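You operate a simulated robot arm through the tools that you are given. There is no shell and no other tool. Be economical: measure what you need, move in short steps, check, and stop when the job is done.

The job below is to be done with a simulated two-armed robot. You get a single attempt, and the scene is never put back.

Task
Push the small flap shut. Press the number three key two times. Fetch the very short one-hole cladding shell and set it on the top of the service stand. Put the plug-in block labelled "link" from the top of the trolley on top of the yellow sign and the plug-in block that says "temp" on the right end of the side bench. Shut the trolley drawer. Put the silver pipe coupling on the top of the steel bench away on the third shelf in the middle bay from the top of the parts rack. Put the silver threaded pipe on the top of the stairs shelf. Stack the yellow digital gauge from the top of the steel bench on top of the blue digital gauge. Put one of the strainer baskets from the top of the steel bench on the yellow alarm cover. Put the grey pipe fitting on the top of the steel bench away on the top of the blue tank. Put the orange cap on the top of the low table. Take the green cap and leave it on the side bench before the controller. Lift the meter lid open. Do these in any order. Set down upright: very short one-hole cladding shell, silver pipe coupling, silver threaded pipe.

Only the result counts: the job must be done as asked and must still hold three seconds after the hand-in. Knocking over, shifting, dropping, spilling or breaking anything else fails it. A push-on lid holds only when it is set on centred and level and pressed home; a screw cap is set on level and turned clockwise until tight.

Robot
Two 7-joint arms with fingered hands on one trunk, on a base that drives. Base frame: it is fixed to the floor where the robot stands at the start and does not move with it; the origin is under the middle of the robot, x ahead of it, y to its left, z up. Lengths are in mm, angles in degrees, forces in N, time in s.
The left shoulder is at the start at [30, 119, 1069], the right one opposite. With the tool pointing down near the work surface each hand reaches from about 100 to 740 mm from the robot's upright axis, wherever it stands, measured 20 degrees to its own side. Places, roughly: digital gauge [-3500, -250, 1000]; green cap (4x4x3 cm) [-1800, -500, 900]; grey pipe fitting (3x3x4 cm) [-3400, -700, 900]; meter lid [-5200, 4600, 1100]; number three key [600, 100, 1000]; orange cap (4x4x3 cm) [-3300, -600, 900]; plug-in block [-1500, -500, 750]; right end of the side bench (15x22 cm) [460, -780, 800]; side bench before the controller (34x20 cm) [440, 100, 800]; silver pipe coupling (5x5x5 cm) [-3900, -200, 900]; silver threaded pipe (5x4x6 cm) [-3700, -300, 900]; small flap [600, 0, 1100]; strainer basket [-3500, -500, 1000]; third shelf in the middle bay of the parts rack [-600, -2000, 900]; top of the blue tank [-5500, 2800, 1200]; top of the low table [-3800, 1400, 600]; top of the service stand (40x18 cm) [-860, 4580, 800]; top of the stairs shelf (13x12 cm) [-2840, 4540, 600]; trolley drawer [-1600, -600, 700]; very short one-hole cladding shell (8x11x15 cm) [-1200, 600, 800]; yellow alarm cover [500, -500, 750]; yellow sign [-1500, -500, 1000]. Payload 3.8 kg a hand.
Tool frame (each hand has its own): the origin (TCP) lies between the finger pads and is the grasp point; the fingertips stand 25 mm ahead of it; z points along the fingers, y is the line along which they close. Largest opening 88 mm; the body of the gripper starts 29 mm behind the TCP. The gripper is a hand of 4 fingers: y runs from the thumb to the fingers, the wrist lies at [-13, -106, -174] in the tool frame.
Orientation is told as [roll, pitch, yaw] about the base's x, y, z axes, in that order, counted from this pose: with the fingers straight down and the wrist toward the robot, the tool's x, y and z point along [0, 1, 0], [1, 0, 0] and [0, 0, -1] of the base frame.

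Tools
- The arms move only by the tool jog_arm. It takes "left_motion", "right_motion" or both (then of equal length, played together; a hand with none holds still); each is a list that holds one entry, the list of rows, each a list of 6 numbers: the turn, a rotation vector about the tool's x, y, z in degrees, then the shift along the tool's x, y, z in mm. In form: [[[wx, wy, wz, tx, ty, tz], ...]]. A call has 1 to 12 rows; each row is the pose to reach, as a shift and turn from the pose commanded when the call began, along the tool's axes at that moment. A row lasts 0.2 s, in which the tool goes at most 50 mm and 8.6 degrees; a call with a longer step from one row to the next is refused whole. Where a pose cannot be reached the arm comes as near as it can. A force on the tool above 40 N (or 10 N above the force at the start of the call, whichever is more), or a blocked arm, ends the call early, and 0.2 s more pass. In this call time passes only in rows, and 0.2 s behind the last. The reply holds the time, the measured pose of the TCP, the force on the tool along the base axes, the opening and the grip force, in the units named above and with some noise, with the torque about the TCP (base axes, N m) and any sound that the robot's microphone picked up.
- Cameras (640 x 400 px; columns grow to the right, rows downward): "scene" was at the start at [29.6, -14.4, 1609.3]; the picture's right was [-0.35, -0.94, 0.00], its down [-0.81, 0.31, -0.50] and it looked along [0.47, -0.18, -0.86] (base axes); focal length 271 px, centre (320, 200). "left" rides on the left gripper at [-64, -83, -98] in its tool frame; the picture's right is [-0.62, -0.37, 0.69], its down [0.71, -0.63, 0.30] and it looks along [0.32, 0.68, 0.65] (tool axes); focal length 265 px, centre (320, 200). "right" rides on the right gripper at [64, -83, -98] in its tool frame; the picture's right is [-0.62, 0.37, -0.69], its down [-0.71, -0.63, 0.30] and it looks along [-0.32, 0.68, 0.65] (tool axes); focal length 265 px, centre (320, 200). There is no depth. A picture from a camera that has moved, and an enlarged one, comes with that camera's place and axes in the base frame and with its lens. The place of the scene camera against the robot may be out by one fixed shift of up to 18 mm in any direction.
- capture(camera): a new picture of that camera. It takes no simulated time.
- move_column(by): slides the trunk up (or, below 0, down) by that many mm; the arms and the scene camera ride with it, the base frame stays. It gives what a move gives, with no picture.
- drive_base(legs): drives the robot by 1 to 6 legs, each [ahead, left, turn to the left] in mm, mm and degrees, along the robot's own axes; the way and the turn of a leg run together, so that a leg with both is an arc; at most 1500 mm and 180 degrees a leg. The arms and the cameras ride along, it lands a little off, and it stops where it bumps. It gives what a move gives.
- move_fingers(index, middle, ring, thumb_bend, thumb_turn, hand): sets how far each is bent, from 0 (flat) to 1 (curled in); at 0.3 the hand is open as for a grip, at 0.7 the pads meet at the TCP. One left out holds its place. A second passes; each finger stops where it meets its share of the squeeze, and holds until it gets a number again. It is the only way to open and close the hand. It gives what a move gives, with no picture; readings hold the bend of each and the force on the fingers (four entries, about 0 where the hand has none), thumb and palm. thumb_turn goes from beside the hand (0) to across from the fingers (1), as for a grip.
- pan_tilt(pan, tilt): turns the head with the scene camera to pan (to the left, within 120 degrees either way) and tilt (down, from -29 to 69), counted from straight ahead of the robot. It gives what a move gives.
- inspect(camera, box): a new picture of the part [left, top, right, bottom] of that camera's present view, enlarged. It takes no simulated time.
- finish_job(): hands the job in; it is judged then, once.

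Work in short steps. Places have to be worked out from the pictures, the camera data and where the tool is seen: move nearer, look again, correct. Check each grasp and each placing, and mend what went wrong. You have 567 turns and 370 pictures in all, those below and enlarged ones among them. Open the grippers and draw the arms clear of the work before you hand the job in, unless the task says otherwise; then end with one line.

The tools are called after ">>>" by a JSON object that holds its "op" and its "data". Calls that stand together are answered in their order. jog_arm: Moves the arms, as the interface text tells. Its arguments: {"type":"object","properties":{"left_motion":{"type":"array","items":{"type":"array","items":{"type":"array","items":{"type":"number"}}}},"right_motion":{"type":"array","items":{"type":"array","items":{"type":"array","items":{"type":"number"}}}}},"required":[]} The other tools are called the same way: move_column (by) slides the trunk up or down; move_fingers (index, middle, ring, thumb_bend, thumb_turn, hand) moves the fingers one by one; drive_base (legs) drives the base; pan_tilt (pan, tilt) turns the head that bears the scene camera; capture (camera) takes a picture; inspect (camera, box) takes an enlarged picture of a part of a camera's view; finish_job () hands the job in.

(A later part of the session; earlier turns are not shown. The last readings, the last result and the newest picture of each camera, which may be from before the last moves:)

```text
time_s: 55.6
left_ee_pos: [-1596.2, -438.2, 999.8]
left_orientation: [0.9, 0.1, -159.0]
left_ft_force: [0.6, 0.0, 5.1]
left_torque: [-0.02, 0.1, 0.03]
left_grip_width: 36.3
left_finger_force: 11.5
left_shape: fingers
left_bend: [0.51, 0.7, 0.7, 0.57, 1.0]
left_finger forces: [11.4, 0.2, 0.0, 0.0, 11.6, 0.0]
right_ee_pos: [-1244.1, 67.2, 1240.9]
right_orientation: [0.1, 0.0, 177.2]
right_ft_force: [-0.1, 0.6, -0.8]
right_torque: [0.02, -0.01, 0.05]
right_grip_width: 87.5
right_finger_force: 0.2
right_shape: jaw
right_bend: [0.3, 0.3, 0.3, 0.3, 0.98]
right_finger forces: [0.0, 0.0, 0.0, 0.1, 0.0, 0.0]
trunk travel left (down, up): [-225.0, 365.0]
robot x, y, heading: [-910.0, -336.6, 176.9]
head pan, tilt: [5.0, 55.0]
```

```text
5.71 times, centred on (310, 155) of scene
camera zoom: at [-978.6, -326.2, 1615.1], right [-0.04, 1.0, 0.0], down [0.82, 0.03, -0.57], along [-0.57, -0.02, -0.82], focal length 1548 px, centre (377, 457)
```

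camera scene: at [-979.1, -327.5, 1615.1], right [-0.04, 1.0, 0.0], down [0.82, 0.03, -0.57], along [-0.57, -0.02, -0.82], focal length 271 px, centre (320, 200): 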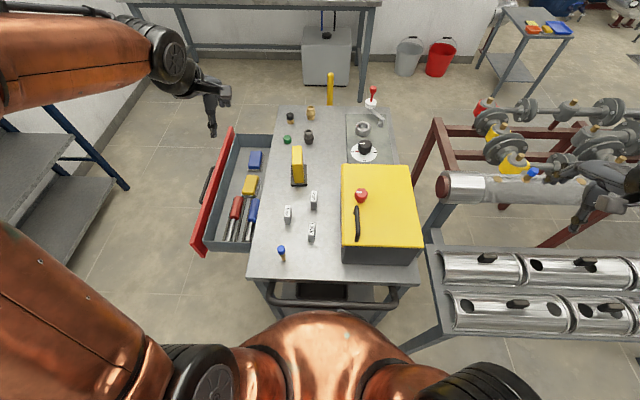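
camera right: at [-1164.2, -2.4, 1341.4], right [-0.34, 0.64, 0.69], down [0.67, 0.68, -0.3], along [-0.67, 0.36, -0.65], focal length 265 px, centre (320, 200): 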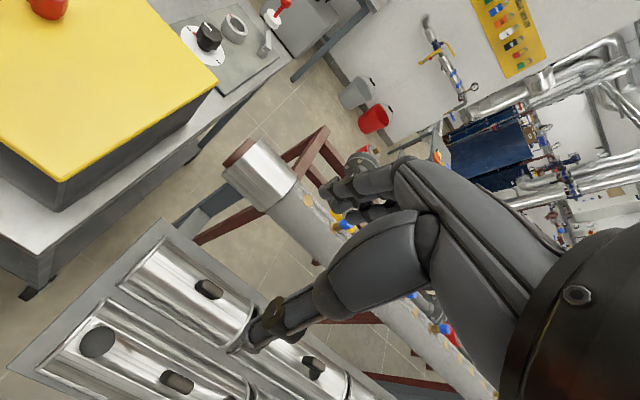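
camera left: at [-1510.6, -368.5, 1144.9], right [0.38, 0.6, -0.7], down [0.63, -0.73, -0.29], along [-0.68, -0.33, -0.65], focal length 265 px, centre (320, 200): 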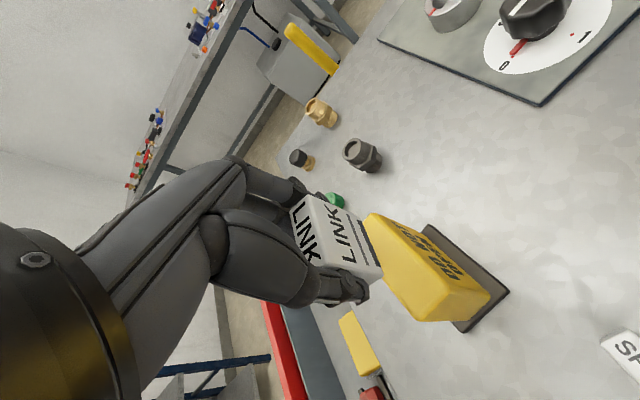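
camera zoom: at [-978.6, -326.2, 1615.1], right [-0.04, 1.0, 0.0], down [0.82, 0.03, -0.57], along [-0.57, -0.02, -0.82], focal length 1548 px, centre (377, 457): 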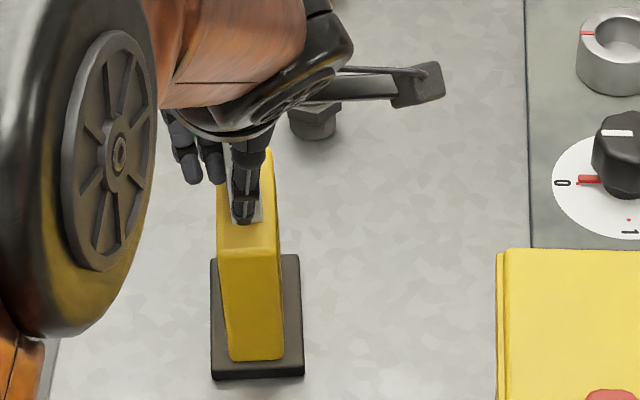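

Now in line. I open the hand and lift away.

>>> {"op": "move_fingers", "data": {"hand": "left", "index": 0.3, "middle": 0.3, "ring": 0.3, "thumb_bend": 0.3}}

>>> {"op": "jog_arm", "data": {"left_motion": [[[0, 0, 0, 0, 0, -20], [0, 0, 0, 0, 0, -65], [0, 0, 0, 0, 0, -110], [0, 0, 0, 0, -30, -130]]]}}

>>> {"op": "capture", "data": {"camera": "left"}}

>>> {"op": "inspect", "data": {"camera": "scene", "box": [230, 100, 390, 220]}}

```text
time_s: 56.6
left_ee_pos: [-1596.3, -437.7, 997.0]
left_orientation: [1.0, 0.1, -159.1]
left_ft_force: [0.0, -0.3, -0.5]
left_torque: [-0.03, 0.03, 0.0]
left_grip_width: 84.2
left_finger_force: 0.0
left_shape: fingers
left_bend: [0.3, 0.3, 0.3, 0.3, 0.98]
left_finger forces: [0.0, 0.0, 0.0, 0.1, 0.0, 0.0]
right_ee_pos: [-1243.6, 67.0, 1241.8]
right_orientation: [-0.1, 0.0, 177.1]
right_ft_force: [0.3, 1.2, 0.4]
right_torque: [0.0, -0.02, -0.02]
right_grip_width: 87.5
right_finger_force: 0.1
right_shape: jaw
right_bend: [0.3, 0.3, 0.3, 0.3, 0.98]
right_finger forces: [0.1, 0.0, 0.1, 0.0, 0.1, 0.0]
trunk travel left (down, up): [-225.0, 365.0]
robot x, y, heading: [-917.0, -329.0, 177.1]
head pan, tilt: [5.0, 55.0]
```

```text
time_s: 57.6
left_ee_pos: [-1571.6, -426.2, 1130.0]
left_orientation: [1.1, 0.1, -159.0]
left_ft_force: [-0.2, 0.8, -0.1]
left_torque: [0.0, 0.02, 0.0]
left_grip_width: 84.5
left_finger_force: 0.0
left_shape: fingers
left_bend: [0.3, 0.3, 0.3, 0.3, 0.98]
left_finger forces: [0.0, 0.0, 0.0, 0.0, 0.0, 0.0]
right_ee_pos: [-1242.0, 68.6, 1240.7]
right_orientation: [0.1, -0.1, 177.1]
right_ft_force: [0.2, 0.0, 0.3]
right_torque: [-0.02, 0.03, -0.02]
right_grip_width: 87.8
right_finger_force: 0.1
right_shape: jaw
right_bend: [0.3, 0.3, 0.3, 0.3, 0.98]
right_finger forces: [0.0, 0.0, 0.0, 0.0, 0.0, 0.0]
trunk travel left (down, up): [-225.0, 365.0]
robot x, y, heading: [-915.8, -334.4, 177.0]
head pan, tilt: [5.0, 55.0]
```

```text
314 pictures are left
camera left: at [-1516.6, -333.0, 1228.7], right [0.13, 0.7, -0.7], down [0.85, -0.45, -0.29], along [-0.52, -0.56, -0.65], focal length 265 px, centre (320, 200)
```

left: 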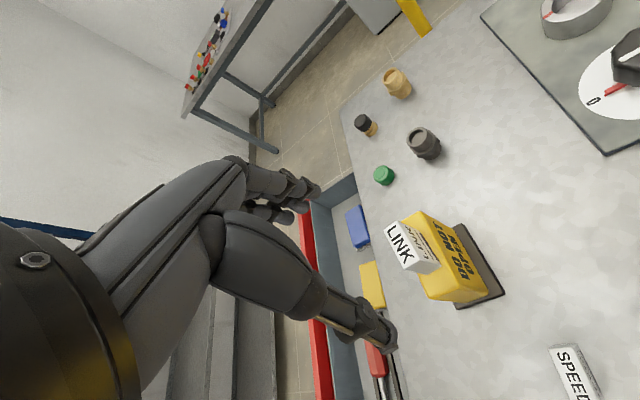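

```text
3.33 times, centred on (310, 160) of scene
camera zoom: at [-977.2, -325.2, 1615.1], right [-0.04, 1.0, 0.0], down [0.82, 0.03, -0.57], along [-0.57, -0.02, -0.82], focal length 903 px, centre (353, 333)
```

zoom: 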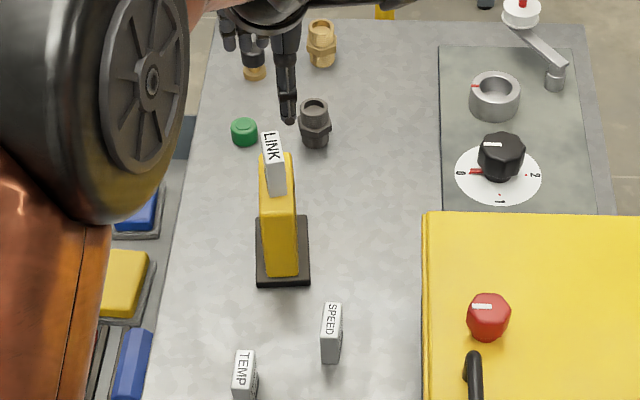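

LINK stands squarely on the sign. Now I go around to the drawer side (−y side) to shut the drawer and take TEMP and the green cap from there.

>>> {"op": "jog_arm", "data": {"left_motion": [[[0, 0, 7, 0, -40, -25], [0, 0, 14, 0, -80, -50], [0, 0, 21, 0, -120, -75], [0, 0, 21, 0, -160, -100], [0, 0, 21, 0, -200, -110]]]}}

>>> {"op": "drive_base", "data": {"legs": [[0, 850, 0], [660, 0, 0], [0, 0, -87]]}}

>>> {"op": "pan_tilt", "data": {"pan": 0, "tilt": 45}}

>>> {"op": "capture", "data": {"camera": "scene"}}

```text
time_s: 58.8
left_ee_pos: [-1379.9, -351.7, 1238.6]
left_orientation: [1.0, 0.5, 180.0]
left_ft_force: [0.2, -0.5, 0.4]
left_torque: [-0.01, -0.02, 0.01]
left_grip_width: 84.3
left_finger_force: 0.1
left_shape: fingers
left_bend: [0.3, 0.3, 0.3, 0.3, 0.98]
left_finger forces: [0.0, 0.1, 0.1, 0.0, 0.0, 0.0]
right_ee_pos: [-1242.9, 67.4, 1241.4]
right_orientation: [0.0, 0.1, 177.2]
right_ft_force: [0.9, -0.6, -0.5]
right_torque: [-0.03, -0.03, 0.01]
right_grip_width: 87.6
right_finger_force: 0.1
right_shape: jaw
right_bend: [0.3, 0.3, 0.3, 0.3, 0.98]
right_finger forces: [0.0, 0.1, 0.0, 0.1, 0.1, 0.0]
trunk travel left (down, up): [-225.0, 365.0]
robot x, y, heading: [-914.4, -332.6, 177.1]
head pan, tilt: [5.0, 55.0]
```

```text
time_s: 69.9
left_ee_pos: [-1675.3, -646.2, 1238.1]
left_orientation: [1.0, 0.5, 96.2]
left_ft_force: [0.1, 1.3, 0.6]
left_torque: [0.01, -0.02, 0.0]
left_grip_width: 84.4
left_finger_force: 0.0
left_shape: fingers
left_bend: [0.3, 0.3, 0.3, 0.3, 0.98]
left_finger forces: [0.1, 0.0, 0.0, 0.0, 0.0, 0.0]
right_ee_pos: [-1243.7, -738.7, 1240.5]
right_orientation: [0.0, -0.1, 93.4]
right_ft_force: [-0.7, -0.2, -0.7]
right_torque: [-0.03, -0.02, 0.04]
right_grip_width: 87.8
right_finger_force: 0.0
right_shape: jaw
right_bend: [0.3, 0.3, 0.3, 0.3, 0.98]
right_finger forces: [0.0, 0.0, 0.0, 0.0, 0.0, 0.0]
trunk travel left (down, up): [-225.0, 365.0]
robot x, y, heading: [-1605.1, -1110.2, 93.4]
head pan, tilt: [5.0, 55.0]
```

```text
time_s: 70.6
left_ee_pos: [-1676.6, -646.7, 1239.6]
left_orientation: [1.0, 0.4, 96.2]
left_ft_force: [0.3, -0.2, 0.7]
left_torque: [0.02, 0.01, -0.03]
left_grip_width: 84.4
left_finger_force: 0.1
left_shape: fingers
left_bend: [0.3, 0.3, 0.3, 0.3, 0.98]
left_finger forces: [0.0, 0.0, 0.0, 0.0, 0.0, 0.0]
right_ee_pos: [-1243.6, -737.0, 1240.3]
right_orientation: [0.0, 0.0, 93.4]
right_ft_force: [0.2, 0.7, 0.5]
right_torque: [-0.03, 0.0, 0.0]
right_grip_width: 87.7
right_finger_force: 0.1
right_shape: jaw
right_bend: [0.3, 0.3, 0.3, 0.3, 0.98]
right_finger forces: [0.0, 0.0, 0.1, 0.0, 0.0, 0.0]
trunk travel left (down, up): [-225.0, 365.0]
robot x, y, heading: [-1604.3, -1104.7, 93.4]
head pan, tilt: [0.0, 45.0]
```

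```text
312 pictures are left
camera scene: at [-1621.8, -1038.5, 1628.4], right [1.0, 0.06, 0.0], down [0.04, -0.71, -0.71], along [-0.04, 0.71, -0.71], focal length 271 px, centre (320, 200)
```

scene: 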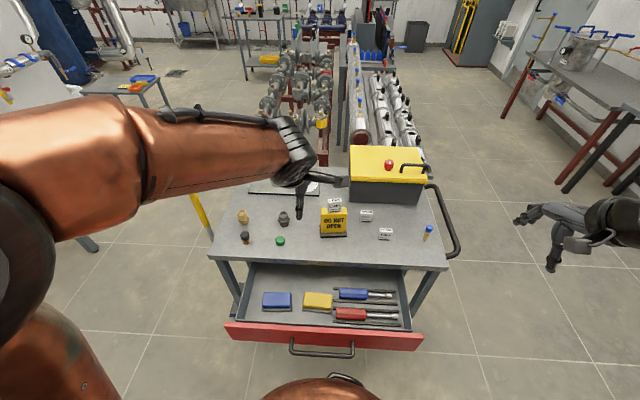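

The robot faces the drawer. I look with the left hand camera to measure the drawer front.

>>> {"op": "jog_arm", "data": {"left_motion": [[[0, 0, 0, 0, -45, 0], [0, 0, 0, 0, -90, 30], [0, 0, 0, 0, -135, 60], [0, 0, 0, 0, -180, 80], [0, 0, 0, 0, -210, 80]]]}}

>>> {"op": "capture", "data": {"camera": "left"}}

>>> {"op": "capture", "data": {"camera": "scene"}}

```text
refused: row 2 steps farther than a row can; nothing moved
```

```text
311 pictures are left
camera left: at [-1601.7, -721.0, 1337.4], right [0.64, -0.31, -0.7], down [-0.65, -0.71, -0.29], along [-0.41, 0.64, -0.65], focal length 265 px, centre (320, 200)
```

left: 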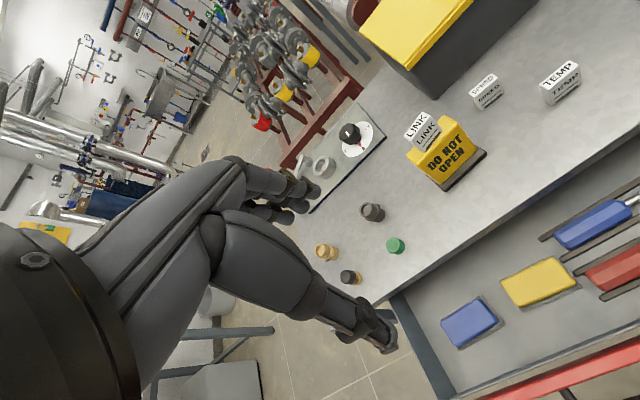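

```text
310 pictures are left
camera scene: at [-1621.8, -1038.5, 1628.4], right [1.0, 0.06, 0.0], down [0.04, -0.71, -0.71], along [-0.04, 0.71, -0.71], focal length 271 px, centre (320, 200)
```

scene: 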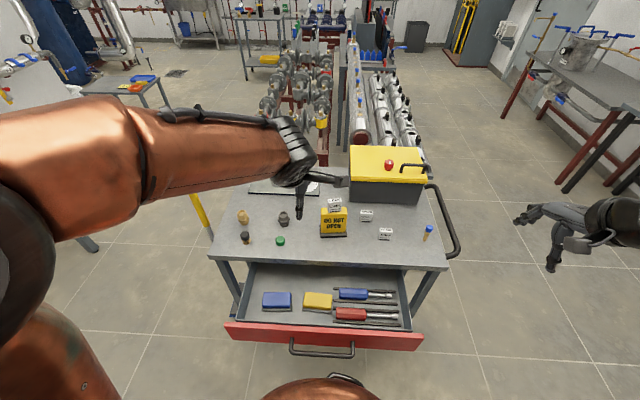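

Drawer front top edge is near y≈-755, z≈830, its handle bar near [-1630, -795, 763]. I back the base off, close the left hand, and will push on the handle's middle.

>>> {"op": "drive_base", "data": {"legs": [[-150, 0, 0]]}}

>>> {"op": "move_fingers", "data": {"hand": "left", "index": 0.7, "middle": 0.7, "ring": 0.7, "thumb_bend": 0.7}}

>>> {"op": "jog_arm", "data": {"left_motion": [[[0, 0, 0, -15, -40, 0], [0, 0, 0, -30, -80, 0], [0, 0, 0, -37, -85, 45], [0, 0, 0, -37, -85, 90], [0, 0, 0, -37, -85, 138], [0, 0, 0, -37, -85, 186], [0, 0, 0, -37, -85, 234], [0, 0, 0, -37, -85, 282], [0, 0, 0, -37, -85, 330], [0, 0, 0, -37, -85, 378], [0, 0, 0, -37, -85, 426], [0, 0, 0, -37, -85, 470]]]}}

>>> {"op": "capture", "data": {"camera": "left"}}

>>> {"op": "capture", "data": {"camera": "scene"}}

```text
time_s: 72.0
left_ee_pos: [-1667.1, -797.2, 1238.7]
left_orientation: [1.0, 0.4, 96.1]
left_ft_force: [-0.5, -0.5, -0.3]
left_torque: [0.04, 0.01, 0.01]
left_grip_width: 84.4
left_finger_force: 0.1
left_shape: fingers
left_bend: [0.3, 0.3, 0.3, 0.3, 0.98]
left_finger forces: [0.1, 0.0, 0.1, 0.0, 0.0, 0.0]
right_ee_pos: [-1236.0, -889.1, 1241.3]
right_orientation: [0.0, 0.1, 93.4]
right_ft_force: [0.5, -0.2, 0.2]
right_torque: [0.02, -0.02, 0.01]
right_grip_width: 87.7
right_finger_force: 0.2
right_shape: jaw
right_bend: [0.3, 0.3, 0.3, 0.3, 0.98]
right_finger forces: [0.1, 0.1, 0.0, 0.1, 0.0, 0.1]
trunk travel left (down, up): [-225.0, 365.0]
robot x, y, heading: [-1594.3, -1258.3, 93.4]
head pan, tilt: [0.0, 45.0]
```

```text
time_s: 73.0
left_ee_pos: [-1667.7, -795.0, 1237.4]
left_orientation: [1.0, 0.4, 96.2]
left_ft_force: [0.4, 0.5, 0.2]
left_torque: [-0.01, 0.0, -0.03]
left_grip_width: 0.1
left_finger_force: 0.1
left_shape: fingers
left_bend: [0.7, 0.7, 0.7, 0.7, 1.0]
left_finger forces: [0.0, 0.1, 0.1, 0.0, 0.0, 0.0]
right_ee_pos: [-1235.1, -887.0, 1241.4]
right_orientation: [0.0, 0.0, 93.4]
right_ft_force: [-0.7, -0.2, -0.3]
right_torque: [-0.02, 0.02, -0.03]
right_grip_width: 87.3
right_finger_force: 0.1
right_shape: jaw
right_bend: [0.3, 0.3, 0.3, 0.3, 0.98]
right_finger forces: [0.0, 0.0, 0.0, 0.0, 0.0, 0.1]
trunk travel left (down, up): [-225.0, 365.0]
robot x, y, heading: [-1594.9, -1261.6, 93.5]
head pan, tilt: [0.0, 45.0]
```

```text
time_s: 75.6
left_ee_pos: [-1629.3, -880.1, 769.3]
left_orientation: [1.0, 0.4, 96.3]
left_ft_force: [0.2, -0.1, 1.0]
left_torque: [0.02, 0.01, 0.0]
left_grip_width: 0.2
left_finger_force: 0.1
left_shape: fingers
left_bend: [0.7, 0.7, 0.7, 0.7, 1.0]
left_finger forces: [0.0, 0.1, 0.0, 0.0, 0.0, 0.1]
right_ee_pos: [-1236.2, -886.1, 1240.6]
right_orientation: [0.1, 0.2, 93.6]
right_ft_force: [-0.2, 0.1, 0.2]
right_torque: [-0.03, -0.03, 0.02]
right_grip_width: 87.6
right_finger_force: 0.1
right_shape: jaw
right_bend: [0.3, 0.3, 0.3, 0.3, 0.98]
right_finger forces: [0.0, 0.0, 0.0, 0.0, 0.0, 0.1]
trunk travel left (down, up): [-225.0, 365.0]
robot x, y, heading: [-1594.5, -1260.8, 93.4]
head pan, tilt: [0.0, 45.0]
```

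```text
309 pictures are left
camera left: at [-1555.5, -954.0, 867.8], right [0.65, -0.31, -0.7], down [-0.65, -0.71, -0.29], along [-0.41, 0.64, -0.65], focal length 265 px, centre (320, 200)
```

left: 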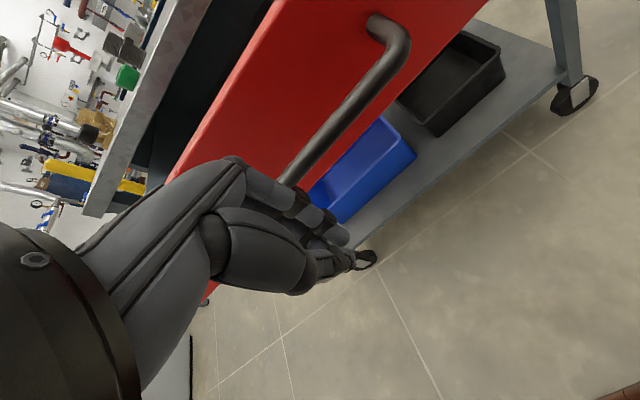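

```text
308 pictures are left
camera scene: at [-1613.3, -1187.0, 1628.5], right [1.0, 0.06, 0.0], down [0.04, -0.71, -0.71], along [-0.04, 0.71, -0.71], focal length 271 px, centre (320, 200)
```

scene: 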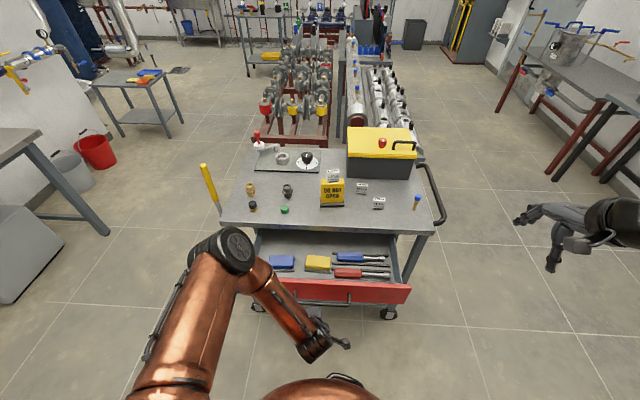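

The fingers' backs face the bar. I lower 12 mm and push forward steadily.

>>> {"op": "jog_arm", "data": {"left_motion": [[[0, 0, 0, 0, 20, 12], [0, 0, 0, 3, 45, 12], [0, 0, 0, 5, 65, 12], [0, 0, 0, 7, 85, 12], [0, 0, 0, 9, 105, 12], [0, 0, 0, 11, 125, 12], [0, 0, 0, 13, 145, 12], [0, 0, 0, 15, 165, 12], [0, 0, 0, 17, 185, 12], [0, 0, 0, 19, 205, 12]]]}}

>>> {"op": "capture", "data": {"camera": "scene"}}

```text
time_s: 77.8
left_ee_pos: [-1670.2, -679.0, 756.2]
left_orientation: [1.0, 0.6, 96.4]
left_ft_force: [-0.5, -0.5, 0.4]
left_torque: [0.02, 0.0, 0.01]
left_grip_width: 0.1
left_finger_force: 0.5
left_shape: fingers
left_bend: [0.7, 0.7, 0.7, 0.7, 1.0]
left_finger forces: [0.1, 0.8, 0.0, 0.0, 0.1, 0.1]
right_ee_pos: [-1235.1, -886.8, 1240.8]
right_orientation: [-0.1, 0.1, 93.5]
right_ft_force: [-0.1, 0.3, 0.0]
right_torque: [0.0, -0.02, 0.0]
right_grip_width: 87.6
right_finger_force: 0.0
right_shape: jaw
right_bend: [0.3, 0.3, 0.3, 0.3, 0.98]
right_finger forces: [0.0, 0.0, 0.1, 0.1, 0.1, 0.1]
trunk travel left (down, up): [-225.0, 365.0]
robot x, y, heading: [-1594.9, -1259.8, 93.6]
head pan, tilt: [0.0, 45.0]
```

```text
307 pictures are left
camera scene: at [-1612.8, -1186.8, 1628.4], right [1.0, 0.06, 0.0], down [0.04, -0.71, -0.71], along [-0.04, 0.71, -0.71], focal length 271 px, centre (320, 200)
```

scene: 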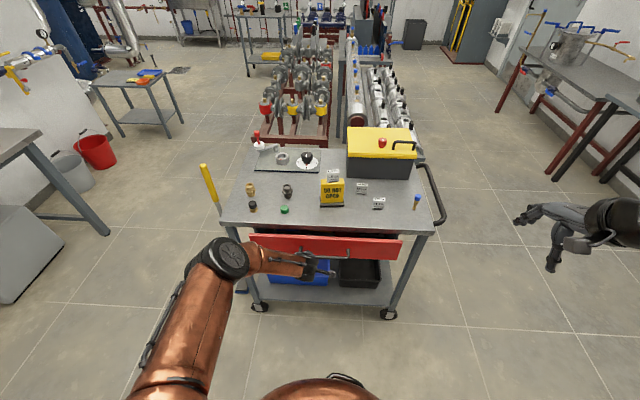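

The drawer glides well; a bit remains. I push on, easing back to the middle.

>>> {"op": "jog_arm", "data": {"left_motion": [[[0, 0, 0, -3, 15, 0], [0, 0, 0, -6, 30, 0], [0, 0, 0, -8, 42, 0], [0, 0, 0, -10, 54, 0], [0, 0, 0, -12, 66, 0], [0, 0, 0, -14, 78, 0], [0, 0, 0, -14, 88, 0]]]}}

>>> {"op": "capture", "data": {"camera": "scene"}}

```text
time_s: 78.8
left_ee_pos: [-1667.4, -635.4, 757.4]
left_orientation: [1.1, 0.6, 96.4]
left_ft_force: [-4.4, -32.2, 26.4]
left_torque: [0.85, 0.4, 0.58]
left_grip_width: 0.1
left_finger_force: 20.1
left_shape: fingers
left_bend: [0.7, 0.7, 0.7, 0.69, 1.0]
left_finger forces: [3.1, 24.1, 13.8, 0.0, 0.1, 0.1]
right_ee_pos: [-1236.3, -893.4, 1243.1]
right_orientation: [0.0, -0.2, 93.5]
right_ft_force: [-0.5, -0.2, -0.1]
right_torque: [-0.04, 0.01, -0.01]
right_grip_width: 87.7
right_finger_force: 0.0
right_shape: jaw
right_bend: [0.3, 0.3, 0.3, 0.3, 0.98]
right_finger forces: [0.0, 0.0, 0.1, 0.0, 0.0, 0.0]
trunk travel left (down, up): [-225.0, 365.0]
robot x, y, heading: [-1595.1, -1258.9, 93.6]
head pan, tilt: [0.0, 45.0]
stopped in row 5 (left hand): the force on the tool passed its limit at 48 N (the readings are from after the stop); the commanded pose is now the measured one
```

```text
306 pictures are left
camera scene: at [-1612.9, -1196.0, 1629.1], right [1.0, 0.06, 0.0], down [0.04, -0.7, -0.71], along [-0.04, 0.71, -0.7], focal length 271 px, centre (320, 200)
```

scene: 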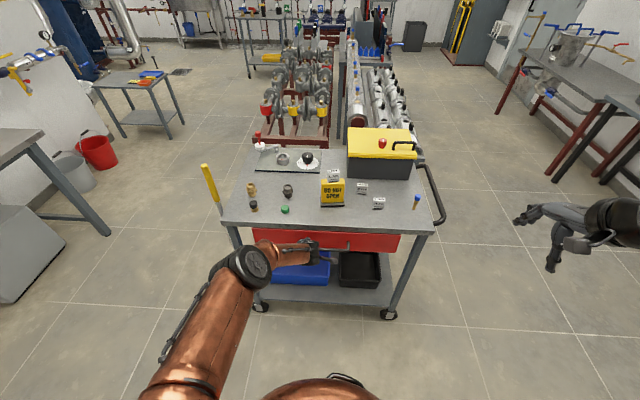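

It met firm resistance. I draw back and check whether the drawer is flush.

>>> {"op": "jog_arm", "data": {"left_motion": [[[0, 0, 0, 0, -20, 0], [0, 0, 0, 0, -60, 0], [0, 0, 0, 0, -105, 0], [0, 0, 0, 0, -150, -20], [0, 0, 0, 0, -180, -50]]]}}

>>> {"op": "capture", "data": {"camera": "left"}}

>>> {"op": "inspect", "data": {"camera": "scene", "box": [220, 170, 440, 300]}}

```text
time_s: 80.0
left_ee_pos: [-1642.7, -806.2, 808.3]
left_orientation: [1.1, 0.8, 96.3]
left_ft_force: [0.5, 0.1, -0.1]
left_torque: [0.01, -0.01, -0.02]
left_grip_width: 0.0
left_finger_force: 0.0
left_shape: fingers
left_bend: [0.7, 0.7, 0.7, 0.7, 1.0]
left_finger forces: [0.1, 0.0, 0.0, 0.0, 0.0, 0.1]
right_ee_pos: [-1234.9, -887.2, 1241.1]
right_orientation: [0.0, 0.0, 93.6]
right_ft_force: [-0.4, 0.8, 0.2]
right_torque: [-0.02, 0.04, 0.03]
right_grip_width: 87.8
right_finger_force: 0.1
right_shape: jaw
right_bend: [0.3, 0.3, 0.3, 0.3, 0.98]
right_finger forces: [0.0, 0.1, 0.0, 0.0, 0.1, 0.1]
trunk travel left (down, up): [-225.0, 365.0]
robot x, y, heading: [-1596.1, -1257.3, 93.6]
head pan, tilt: [0.0, 45.0]
```

```text
305 pictures are left
camera left: at [-1569.0, -879.4, 907.9], right [0.64, -0.31, -0.7], down [-0.65, -0.71, -0.28], along [-0.41, 0.63, -0.66], focal length 265 px, centre (320, 200)
```

left: 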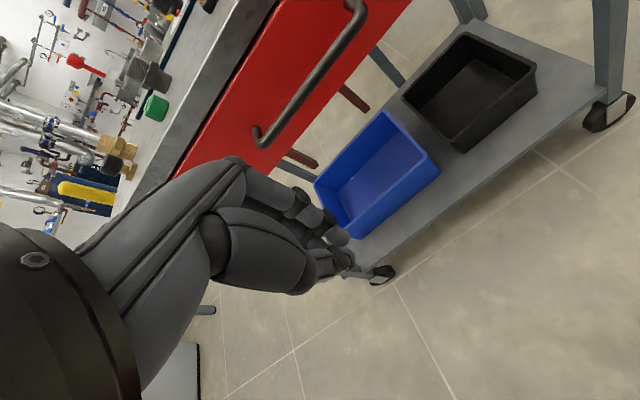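

```text
2.91 times, centred on (330, 235) of scene
camera zoom: at [-1613.0, -1188.3, 1628.5], right [1.0, 0.06, 0.0], down [0.04, -0.71, -0.71], along [-0.04, 0.71, -0.71], focal length 788 px, centre (291, 98)
```

zoom: 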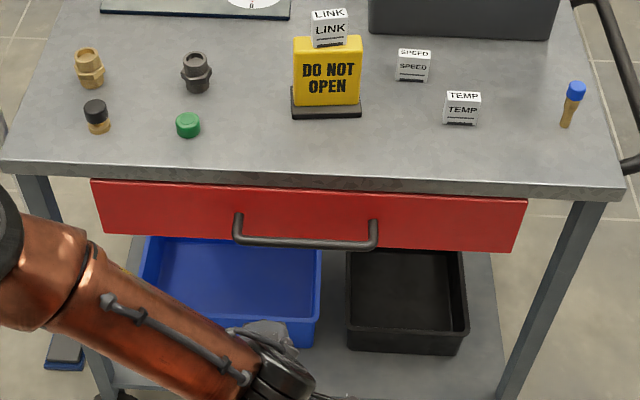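

The drawer is flush. I raise and open the left hand and drive closer to take the green cap (left) and TEMP (right).

>>> {"op": "jog_arm", "data": {"left_motion": [[[0, 0, 0, 0, 0, -48], [0, 0, 0, 0, 0, -96], [0, 0, 0, 0, 0, -144], [0, 0, 0, 0, 0, -192], [0, 0, 0, 10, 0, -240], [0, 0, 0, 40, 0, -270], [0, 0, 0, 70, 0, -300]]]}}

>>> {"op": "move_fingers", "data": {"hand": "left", "index": 0.4, "middle": 0.4, "ring": 0.4, "thumb_bend": 0.4}}

>>> {"op": "drive_base", "data": {"legs": [[250, 0, 0]]}}

>>> {"op": "capture", "data": {"camera": "left"}}

>>> {"op": "capture", "data": {"camera": "right"}}

```text
time_s: 81.6
left_ee_pos: [-1707.7, -809.5, 1110.7]
left_orientation: [1.2, 0.8, 96.3]
left_ft_force: [0.3, -0.2, -1.1]
left_torque: [0.02, 0.01, 0.05]
left_grip_width: 0.2
left_finger_force: 0.0
left_shape: fingers
left_bend: [0.7, 0.7, 0.7, 0.7, 1.0]
left_finger forces: [0.1, 0.0, 0.0, 0.0, 0.1, 0.1]
right_ee_pos: [-1236.0, -888.0, 1240.9]
right_orientation: [-0.1, 0.1, 93.6]
right_ft_force: [-0.1, -1.2, 0.4]
right_torque: [0.04, 0.0, 0.01]
right_grip_width: 87.5
right_finger_force: 0.1
right_shape: jaw
right_bend: [0.3, 0.3, 0.3, 0.3, 0.98]
right_finger forces: [0.0, 0.0, 0.0, 0.0, 0.0, 0.0]
trunk travel left (down, up): [-225.0, 365.0]
robot x, y, heading: [-1596.1, -1265.6, 93.7]
head pan, tilt: [0.0, 45.0]
```

```text
time_s: 82.6
left_ee_pos: [-1708.4, -808.8, 1108.5]
left_orientation: [1.1, 0.9, 96.4]
left_ft_force: [0.4, -0.8, 0.9]
left_torque: [-0.01, -0.02, -0.02]
left_grip_width: 63.0
left_finger_force: 0.1
left_shape: fingers
left_bend: [0.4, 0.4, 0.4, 0.4, 0.99]
left_finger forces: [0.0, 0.1, 0.1, 0.0, 0.0, 0.0]
right_ee_pos: [-1235.0, -886.2, 1240.6]
right_orientation: [0.0, 0.1, 93.5]
right_ft_force: [-0.1, 0.3, -0.4]
right_torque: [-0.04, -0.02, 0.02]
right_grip_width: 87.5
right_finger_force: 0.0
right_shape: jaw
right_bend: [0.3, 0.3, 0.3, 0.3, 0.98]
right_finger forces: [0.1, 0.0, 0.0, 0.1, 0.0, 0.0]
trunk travel left (down, up): [-225.0, 365.0]
robot x, y, heading: [-1600.4, -1262.1, 93.5]
head pan, tilt: [0.0, 45.0]
```

```text
time_s: 84.4
left_ee_pos: [-1726.2, -557.8, 1108.1]
left_orientation: [1.1, 0.9, 96.7]
left_ft_force: [0.2, 1.0, -0.2]
left_torque: [0.01, 0.02, 0.01]
left_grip_width: 62.9
left_finger_force: 0.1
left_shape: fingers
left_bend: [0.4, 0.4, 0.4, 0.4, 0.99]
left_finger forces: [0.0, 0.0, 0.1, 0.0, 0.0, 0.0]
right_ee_pos: [-1254.1, -633.3, 1240.5]
right_orientation: [0.0, 0.1, 93.8]
right_ft_force: [-0.1, 1.3, 0.4]
right_torque: [-0.02, 0.0, -0.01]
right_grip_width: 87.6
right_finger_force: 0.1
right_shape: jaw
right_bend: [0.3, 0.3, 0.3, 0.3, 0.98]
right_finger forces: [0.0, 0.0, 0.0, 0.0, 0.0, 0.0]
trunk travel left (down, up): [-225.0, 365.0]
robot x, y, heading: [-1613.7, -1008.4, 93.7]
head pan, tilt: [0.0, 45.0]
```

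```text
303 pictures are left
camera left: at [-1651.5, -630.5, 1207.7], right [0.65, -0.31, -0.7], down [-0.64, -0.71, -0.28], along [-0.41, 0.63, -0.66], focal length 265 px, centre (320, 200)
```

left: 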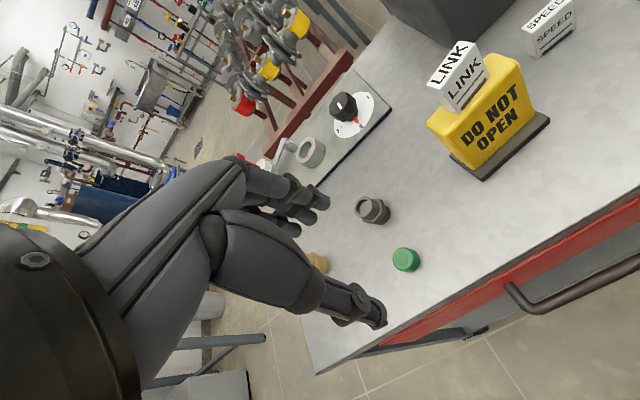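

```text
302 pictures are left
camera right: at [-1313.5, -720.7, 1340.9], right [0.59, 0.41, 0.69], down [0.76, -0.58, -0.3], along [0.28, 0.7, -0.65], focal length 265 px, centre (320, 200)
```

right: 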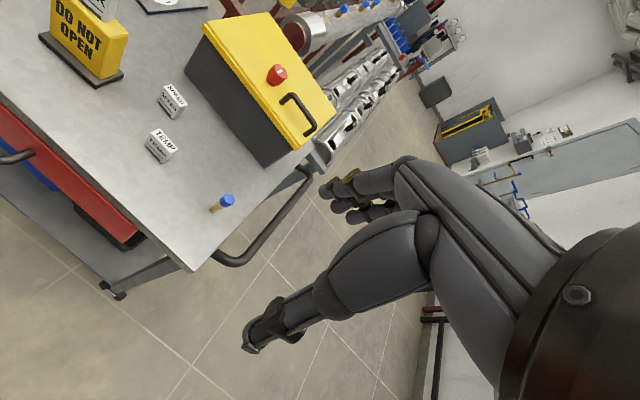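

The green cap is at about [-1763, -502], its top near z 887. I move the left hand above it and look.

>>> {"op": "jog_arm", "data": {"left_motion": [[[0, 0, 0, 15, 30, 35], [0, 0, 0, 30, 60, 70], [0, 0, 0, 30, 60, 115], [0, 0, 0, 30, 60, 155]]]}}

>>> {"op": "capture", "data": {"camera": "left"}}

```text
time_s: 85.4
left_ee_pos: [-1766.2, -500.7, 951.4]
left_orientation: [1.1, 0.8, 96.6]
left_ft_force: [-1.1, 0.3, 0.7]
left_torque: [0.01, 0.01, -0.02]
left_grip_width: 63.2
left_finger_force: 0.0
left_shape: fingers
left_bend: [0.4, 0.4, 0.4, 0.4, 0.99]
left_finger forces: [0.0, 0.0, 0.0, 0.1, 0.0, 0.0]
right_ee_pos: [-1255.4, -633.3, 1240.8]
right_orientation: [-0.1, 0.0, 93.9]
right_ft_force: [-1.3, -1.3, -0.5]
right_torque: [-0.04, 0.01, 0.02]
right_grip_width: 87.6
right_finger_force: 0.0
right_shape: jaw
right_bend: [0.3, 0.3, 0.3, 0.3, 0.98]
right_finger forces: [0.0, 0.0, 0.0, 0.1, 0.0, 0.0]
trunk travel left (down, up): [-225.0, 365.0]
robot x, y, heading: [-1609.6, -1009.0, 93.9]
head pan, tilt: [0.0, 45.0]
```

```text
301 pictures are left
camera left: at [-1691.6, -574.2, 1050.3], right [0.65, -0.31, -0.7], down [-0.64, -0.71, -0.28], along [-0.41, 0.63, -0.66], focal length 265 px, centre (320, 200)
```

left: 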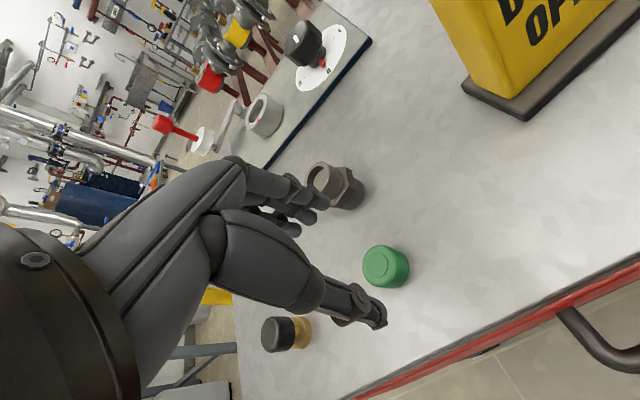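

>>> {"op": "jog_arm", "data": {"left_motion": [[[0, 0, 0, 2, -3, 35], [0, 0, 0, 2, -3, 55], [0, 0, 0, 2, -3, 66]]]}}

>>> {"op": "move_fingers", "data": {"hand": "left", "index": 0.7, "middle": 0.7, "ring": 0.55, "thumb_bend": 0.7}}

>>> {"op": "capture", "data": {"camera": "left"}}

```text
time_s: 86.2
left_ee_pos: [-1770.2, -508.5, 886.7]
left_orientation: [1.1, 0.8, 96.7]
left_ft_force: [-1.0, 0.0, 0.8]
left_torque: [0.05, 0.0, 0.02]
left_grip_width: 62.9
left_finger_force: 0.1
left_shape: fingers
left_bend: [0.4, 0.4, 0.4, 0.4, 0.99]
left_finger forces: [0.0, 0.0, 0.0, 0.1, 0.0, 0.2]
right_ee_pos: [-1255.4, -633.4, 1240.4]
right_orientation: [0.0, 0.1, 93.7]
right_ft_force: [-0.1, 0.4, 0.1]
right_torque: [0.01, 0.02, -0.02]
right_grip_width: 87.7
right_finger_force: 0.0
right_shape: jaw
right_bend: [0.3, 0.3, 0.3, 0.3, 0.98]
right_finger forces: [0.0, 0.1, 0.0, 0.0, 0.0, 0.0]
trunk travel left (down, up): [-225.0, 365.0]
robot x, y, heading: [-1610.6, -1013.5, 93.6]
head pan, tilt: [0.0, 45.0]
```

```text
time_s: 87.2
left_ee_pos: [-1770.6, -507.8, 886.6]
left_orientation: [1.1, 0.7, 96.6]
left_ft_force: [0.3, -0.1, 0.4]
left_torque: [0.02, -0.01, 0.02]
left_grip_width: 20.2
left_finger_force: 9.3
left_shape: fingers
left_bend: [0.63, 0.63, 0.55, 0.58, 1.0]
left_finger forces: [3.6, 5.8, 0.1, 0.0, 9.4, 0.1]
right_ee_pos: [-1254.0, -634.2, 1239.8]
right_orientation: [0.0, -0.1, 93.8]
right_ft_force: [-0.4, -0.3, -0.8]
right_torque: [0.02, 0.05, 0.02]
right_grip_width: 87.6
right_finger_force: 0.1
right_shape: jaw
right_bend: [0.3, 0.3, 0.3, 0.3, 0.98]
right_finger forces: [0.0, 0.0, 0.0, 0.0, 0.1, 0.0]
trunk travel left (down, up): [-225.0, 365.0]
robot x, y, heading: [-1609.7, -1008.5, 93.8]
head pan, tilt: [0.0, 45.0]
```

```text
300 pictures are left
camera left: at [-1695.4, -581.0, 985.7], right [0.65, -0.31, -0.7], down [-0.64, -0.71, -0.28], along [-0.41, 0.63, -0.66], focal length 265 px, centre (320, 200)
```

left: 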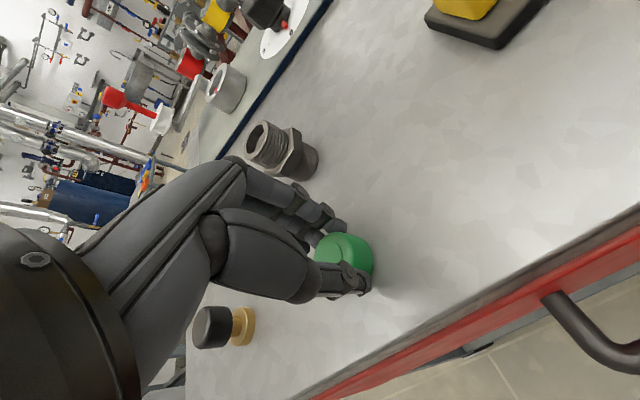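

Cap gripped by three digits. I lift it and bring the right hand above TEMP.

>>> {"op": "jog_arm", "data": {"left_motion": [[[0, 0, 0, 0, 0, -20], [0, 0, 0, 0, -10, -60], [0, 0, 0, 0, -20, -105], [0, 0, 0, 0, -40, -150], [0, 0, 0, 0, -70, -190], [0, 0, 0, 20, -100, -220]]]}}

>>> {"op": "move_fingers", "data": {"hand": "right", "index": 0.43, "middle": 0.43, "ring": 0.43, "thumb_bend": 0.43}}

>>> {"op": "jog_arm", "data": {"right_motion": [[[0, 0, 0, 25, 30, 20], [0, 0, 0, 50, 60, 40], [0, 0, 0, 75, 90, 60], [0, 0, 0, 100, 120, 80], [0, 0, 0, 120, 150, 100], [0, 0, 0, 140, 170, 130], [0, 0, 0, 151, 190, 165], [0, 0, 0, 151, 190, 210], [0, 0, 0, 151, 190, 250], [0, 0, 0, 151, 190, 275]]]}}

>>> {"op": "capture", "data": {"camera": "left"}}

>>> {"op": "capture", "data": {"camera": "right"}}

```text
time_s: 88.6
left_ee_pos: [-1773.9, -611.0, 1108.5]
left_orientation: [1.1, 0.7, 96.6]
left_ft_force: [-0.1, -0.1, -0.4]
left_torque: [0.04, 0.0, -0.02]
left_grip_width: 20.1
left_finger_force: 9.3
left_shape: fingers
left_bend: [0.63, 0.63, 0.55, 0.58, 1.0]
left_finger forces: [3.5, 5.7, 0.1, 0.1, 9.2, 0.0]
right_ee_pos: [-1255.1, -637.7, 1241.9]
right_orientation: [0.0, -0.1, 93.7]
right_ft_force: [-0.3, 0.8, 0.9]
right_torque: [0.03, -0.01, 0.0]
right_grip_width: 87.4
right_finger_force: 0.0
right_shape: jaw
right_bend: [0.3, 0.3, 0.3, 0.3, 0.98]
right_finger forces: [0.0, 0.0, 0.1, 0.0, 0.0, 0.0]
trunk travel left (down, up): [-225.0, 365.0]
robot x, y, heading: [-1614.1, -1008.0, 93.8]
head pan, tilt: [0.0, 45.0]
```

```text
time_s: 89.6
left_ee_pos: [-1774.3, -608.6, 1107.3]
left_orientation: [1.1, 0.9, 96.6]
left_ft_force: [0.7, 0.2, -0.6]
left_torque: [0.02, 0.01, -0.02]
left_grip_width: 20.2
left_finger_force: 9.7
left_shape: fingers
left_bend: [0.63, 0.63, 0.55, 0.58, 1.0]
left_finger forces: [3.6, 5.7, 0.0, 0.0, 9.2, 0.0]
right_ee_pos: [-1254.1, -635.5, 1241.0]
right_orientation: [0.0, 0.1, 93.8]
right_ft_force: [-0.1, 0.5, 0.2]
right_torque: [0.02, 0.01, -0.01]
right_grip_width: 57.5
right_finger_force: 0.0
right_shape: fingers
right_bend: [0.43, 0.43, 0.43, 0.43, 0.98]
right_finger forces: [0.1, 0.0, 0.1, 0.0, 0.1, 0.0]
trunk travel left (down, up): [-225.0, 365.0]
robot x, y, heading: [-1610.9, -1007.3, 93.9]
head pan, tilt: [0.0, 45.0]
```

```text
time_s: 91.8
left_ee_pos: [-1774.2, -608.6, 1108.5]
left_orientation: [1.0, 0.9, 96.7]
left_ft_force: [-0.4, 0.1, 0.0]
left_torque: [-0.03, -0.01, -0.02]
left_grip_width: 20.1
left_finger_force: 8.8
left_shape: fingers
left_bend: [0.63, 0.63, 0.55, 0.58, 1.0]
left_finger forces: [3.6, 5.7, 0.0, 0.0, 9.2, 0.0]
right_ee_pos: [-1419.0, -456.3, 964.2]
right_orientation: [0.0, 0.0, 93.8]
right_ft_force: [-0.6, 0.5, -0.1]
right_torque: [0.01, 0.01, -0.03]
right_grip_width: 57.4
right_finger_force: 0.1
right_shape: fingers
right_bend: [0.43, 0.43, 0.43, 0.43, 0.98]
right_finger forces: [0.0, 0.0, 0.0, 0.0, 0.0, 0.1]
trunk travel left (down, up): [-225.0, 365.0]
robot x, y, heading: [-1610.3, -1008.3, 93.7]
head pan, tilt: [0.0, 45.0]
```

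```text
299 pictures are left
camera left: at [-1698.7, -680.7, 1207.2], right [0.65, -0.31, -0.7], down [-0.64, -0.71, -0.28], along [-0.41, 0.63, -0.66], focal length 265 px, centre (320, 200)
```

left: 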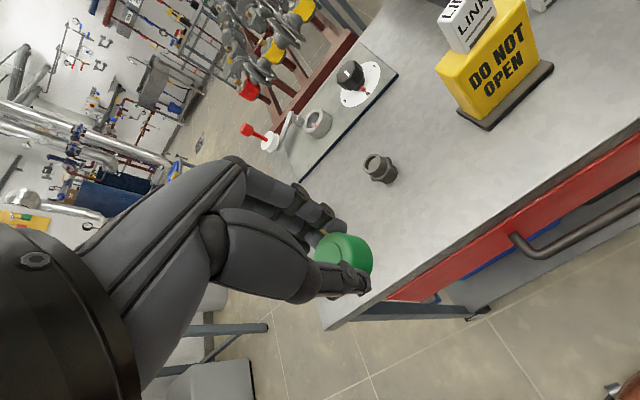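

```text
298 pictures are left
camera right: at [-1478.7, -543.7, 1063.9], right [0.59, 0.41, 0.69], down [0.76, -0.58, -0.3], along [0.28, 0.7, -0.65], focal length 265 px, centre (320, 200)
```

right: 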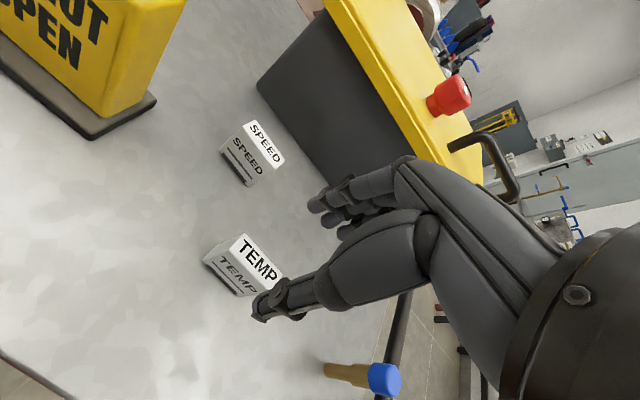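

TEMP is right under the hand. I lower and grip it.

>>> {"op": "jog_arm", "data": {"right_motion": [[[0, 0, 0, 0, 3, 35], [0, 0, 0, 0, 3, 65], [0, 0, 0, 0, 3, 77]]]}}

>>> {"op": "move_fingers", "data": {"hand": "right", "index": 0.7, "middle": 0.7, "ring": 0.7, "thumb_bend": 0.7}}

>>> {"op": "jog_arm", "data": {"right_motion": [[[0, 0, 0, 0, 0, -20], [0, 0, 0, 0, 0, -60], [0, 0, 0, 0, 0, -105], [0, 0, 0, 0, -20, -150]]]}}

>>> {"op": "capture", "data": {"camera": "right"}}

```text
time_s: 92.6
left_ee_pos: [-1773.2, -608.6, 1108.5]
left_orientation: [1.1, 0.9, 96.6]
left_ft_force: [0.8, 0.9, 0.2]
left_torque: [0.01, -0.01, -0.03]
left_grip_width: 20.1
left_finger_force: 8.8
left_shape: fingers
left_bend: [0.63, 0.63, 0.55, 0.58, 1.0]
left_finger forces: [3.6, 5.6, 0.0, 0.0, 9.1, 0.0]
right_ee_pos: [-1419.1, -450.7, 888.9]
right_orientation: [0.0, 0.1, 93.8]
right_ft_force: [-0.2, 0.6, -0.5]
right_torque: [-0.01, -0.02, 0.01]
right_grip_width: 57.6
right_finger_force: 0.1
right_shape: fingers
right_bend: [0.43, 0.43, 0.43, 0.43, 0.98]
right_finger forces: [0.0, 0.1, 0.0, 0.0, 0.1, 0.0]
trunk travel left (down, up): [-225.0, 365.0]
robot x, y, heading: [-1614.2, -1010.4, 93.8]
head pan, tilt: [0.0, 45.0]
```

```text
time_s: 93.6
left_ee_pos: [-1773.3, -608.7, 1108.6]
left_orientation: [1.0, 0.9, 96.7]
left_ft_force: [-0.1, 0.2, -0.7]
left_torque: [0.0, 0.02, 0.01]
left_grip_width: 20.0
left_finger_force: 9.4
left_shape: fingers
left_bend: [0.63, 0.63, 0.55, 0.58, 1.0]
left_finger forces: [3.6, 5.8, 0.0, 0.1, 9.2, 0.1]
right_ee_pos: [-1420.6, -451.8, 887.9]
right_orientation: [0.0, 0.0, 93.8]
right_ft_force: [-0.4, 0.2, 0.2]
right_torque: [-0.02, 0.02, 0.02]
right_grip_width: 12.4
right_finger_force: 5.4
right_shape: fingers
right_bend: [0.65, 0.68, 0.69, 0.63, 0.97]
right_finger forces: [3.4, 1.8, 0.2, 0.0, 5.4, 0.1]
trunk travel left (down, up): [-225.0, 365.0]
robot x, y, heading: [-1606.0, -1011.6, 93.8]
head pan, tilt: [0.0, 45.0]
```

```text
time_s: 94.6
left_ee_pos: [-1773.7, -610.3, 1107.6]
left_orientation: [1.1, 0.8, 96.7]
left_ft_force: [-0.2, 0.1, -0.2]
left_torque: [0.06, 0.01, 0.0]
left_grip_width: 20.5
left_finger_force: 9.3
left_shape: fingers
left_bend: [0.63, 0.63, 0.55, 0.58, 1.0]
left_finger forces: [3.6, 5.6, 0.1, 0.1, 9.2, 0.0]
right_ee_pos: [-1414.5, -476.0, 1041.4]
right_orientation: [0.0, 0.0, 93.8]
right_ft_force: [-0.5, 0.6, -0.4]
right_torque: [0.02, -0.04, 0.0]
right_grip_width: 11.9
right_finger_force: 5.2
right_shape: fingers
right_bend: [0.65, 0.68, 0.7, 0.63, 0.97]
right_finger forces: [3.3, 1.8, 0.2, 0.0, 5.4, 0.0]
trunk travel left (down, up): [-225.0, 365.0]
robot x, y, heading: [-1611.7, -1008.5, 93.8]
head pan, tilt: [0.0, 45.0]
```

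```text
297 pictures are left
camera right: at [-1473.9, -563.9, 1141.1], right [0.59, 0.41, 0.69], down [0.76, -0.58, -0.3], along [0.28, 0.7, -0.65], focal length 265 px, centre (320, 200)
```

right: 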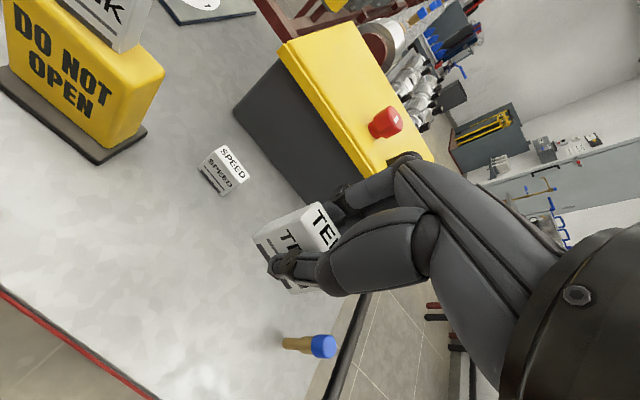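

Held, but lightly. I tighten the right grip a little.

>>> {"op": "move_fingers", "data": {"hand": "right", "index": 0.8, "middle": 0.8, "ring": 0.8, "thumb_bend": 0.78}}

>>> {"op": "inspect", "data": {"camera": "right", "box": [220, 170, 420, 320]}}

```text
time_s: 95.6
left_ee_pos: [-1775.3, -608.8, 1109.2]
left_orientation: [1.0, 0.9, 96.7]
left_ft_force: [-0.6, 0.5, -1.0]
left_torque: [-0.02, -0.01, -0.01]
left_grip_width: 20.4
left_finger_force: 9.0
left_shape: fingers
left_bend: [0.63, 0.63, 0.55, 0.58, 1.0]
left_finger forces: [3.6, 5.7, 0.0, 0.0, 9.2, 0.0]
right_ee_pos: [-1413.8, -475.2, 1039.7]
right_orientation: [0.0, 0.0, 93.8]
right_ft_force: [-0.4, 0.8, -0.6]
right_torque: [-0.02, -0.01, -0.02]
right_grip_width: 11.3
right_finger_force: 17.9
right_shape: fingers
right_bend: [0.73, 0.77, 0.8, 0.63, 0.92]
right_finger forces: [8.4, 7.9, 1.3, 0.1, 17.8, 0.0]
trunk travel left (down, up): [-225.0, 365.0]
robot x, y, heading: [-1611.3, -1009.9, 93.8]
head pan, tilt: [0.0, 45.0]
```

```text
2.67 times, centred on (320, 245) of right
camera zoom: at [-1473.7, -562.1, 1140.1], right [0.59, 0.41, 0.69], down [0.76, -0.58, -0.3], along [0.28, 0.7, -0.65], focal length 708 px, centre (320, 80)
```

zoom: 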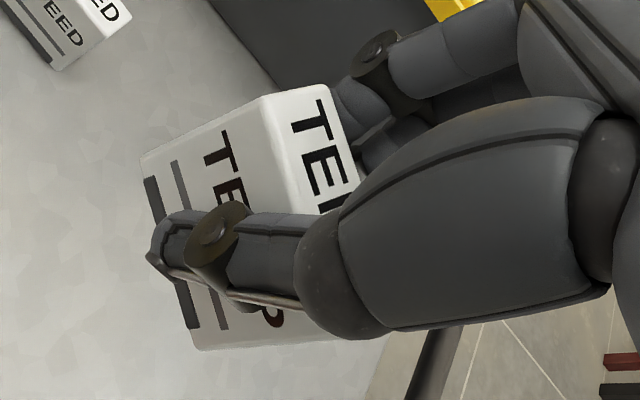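

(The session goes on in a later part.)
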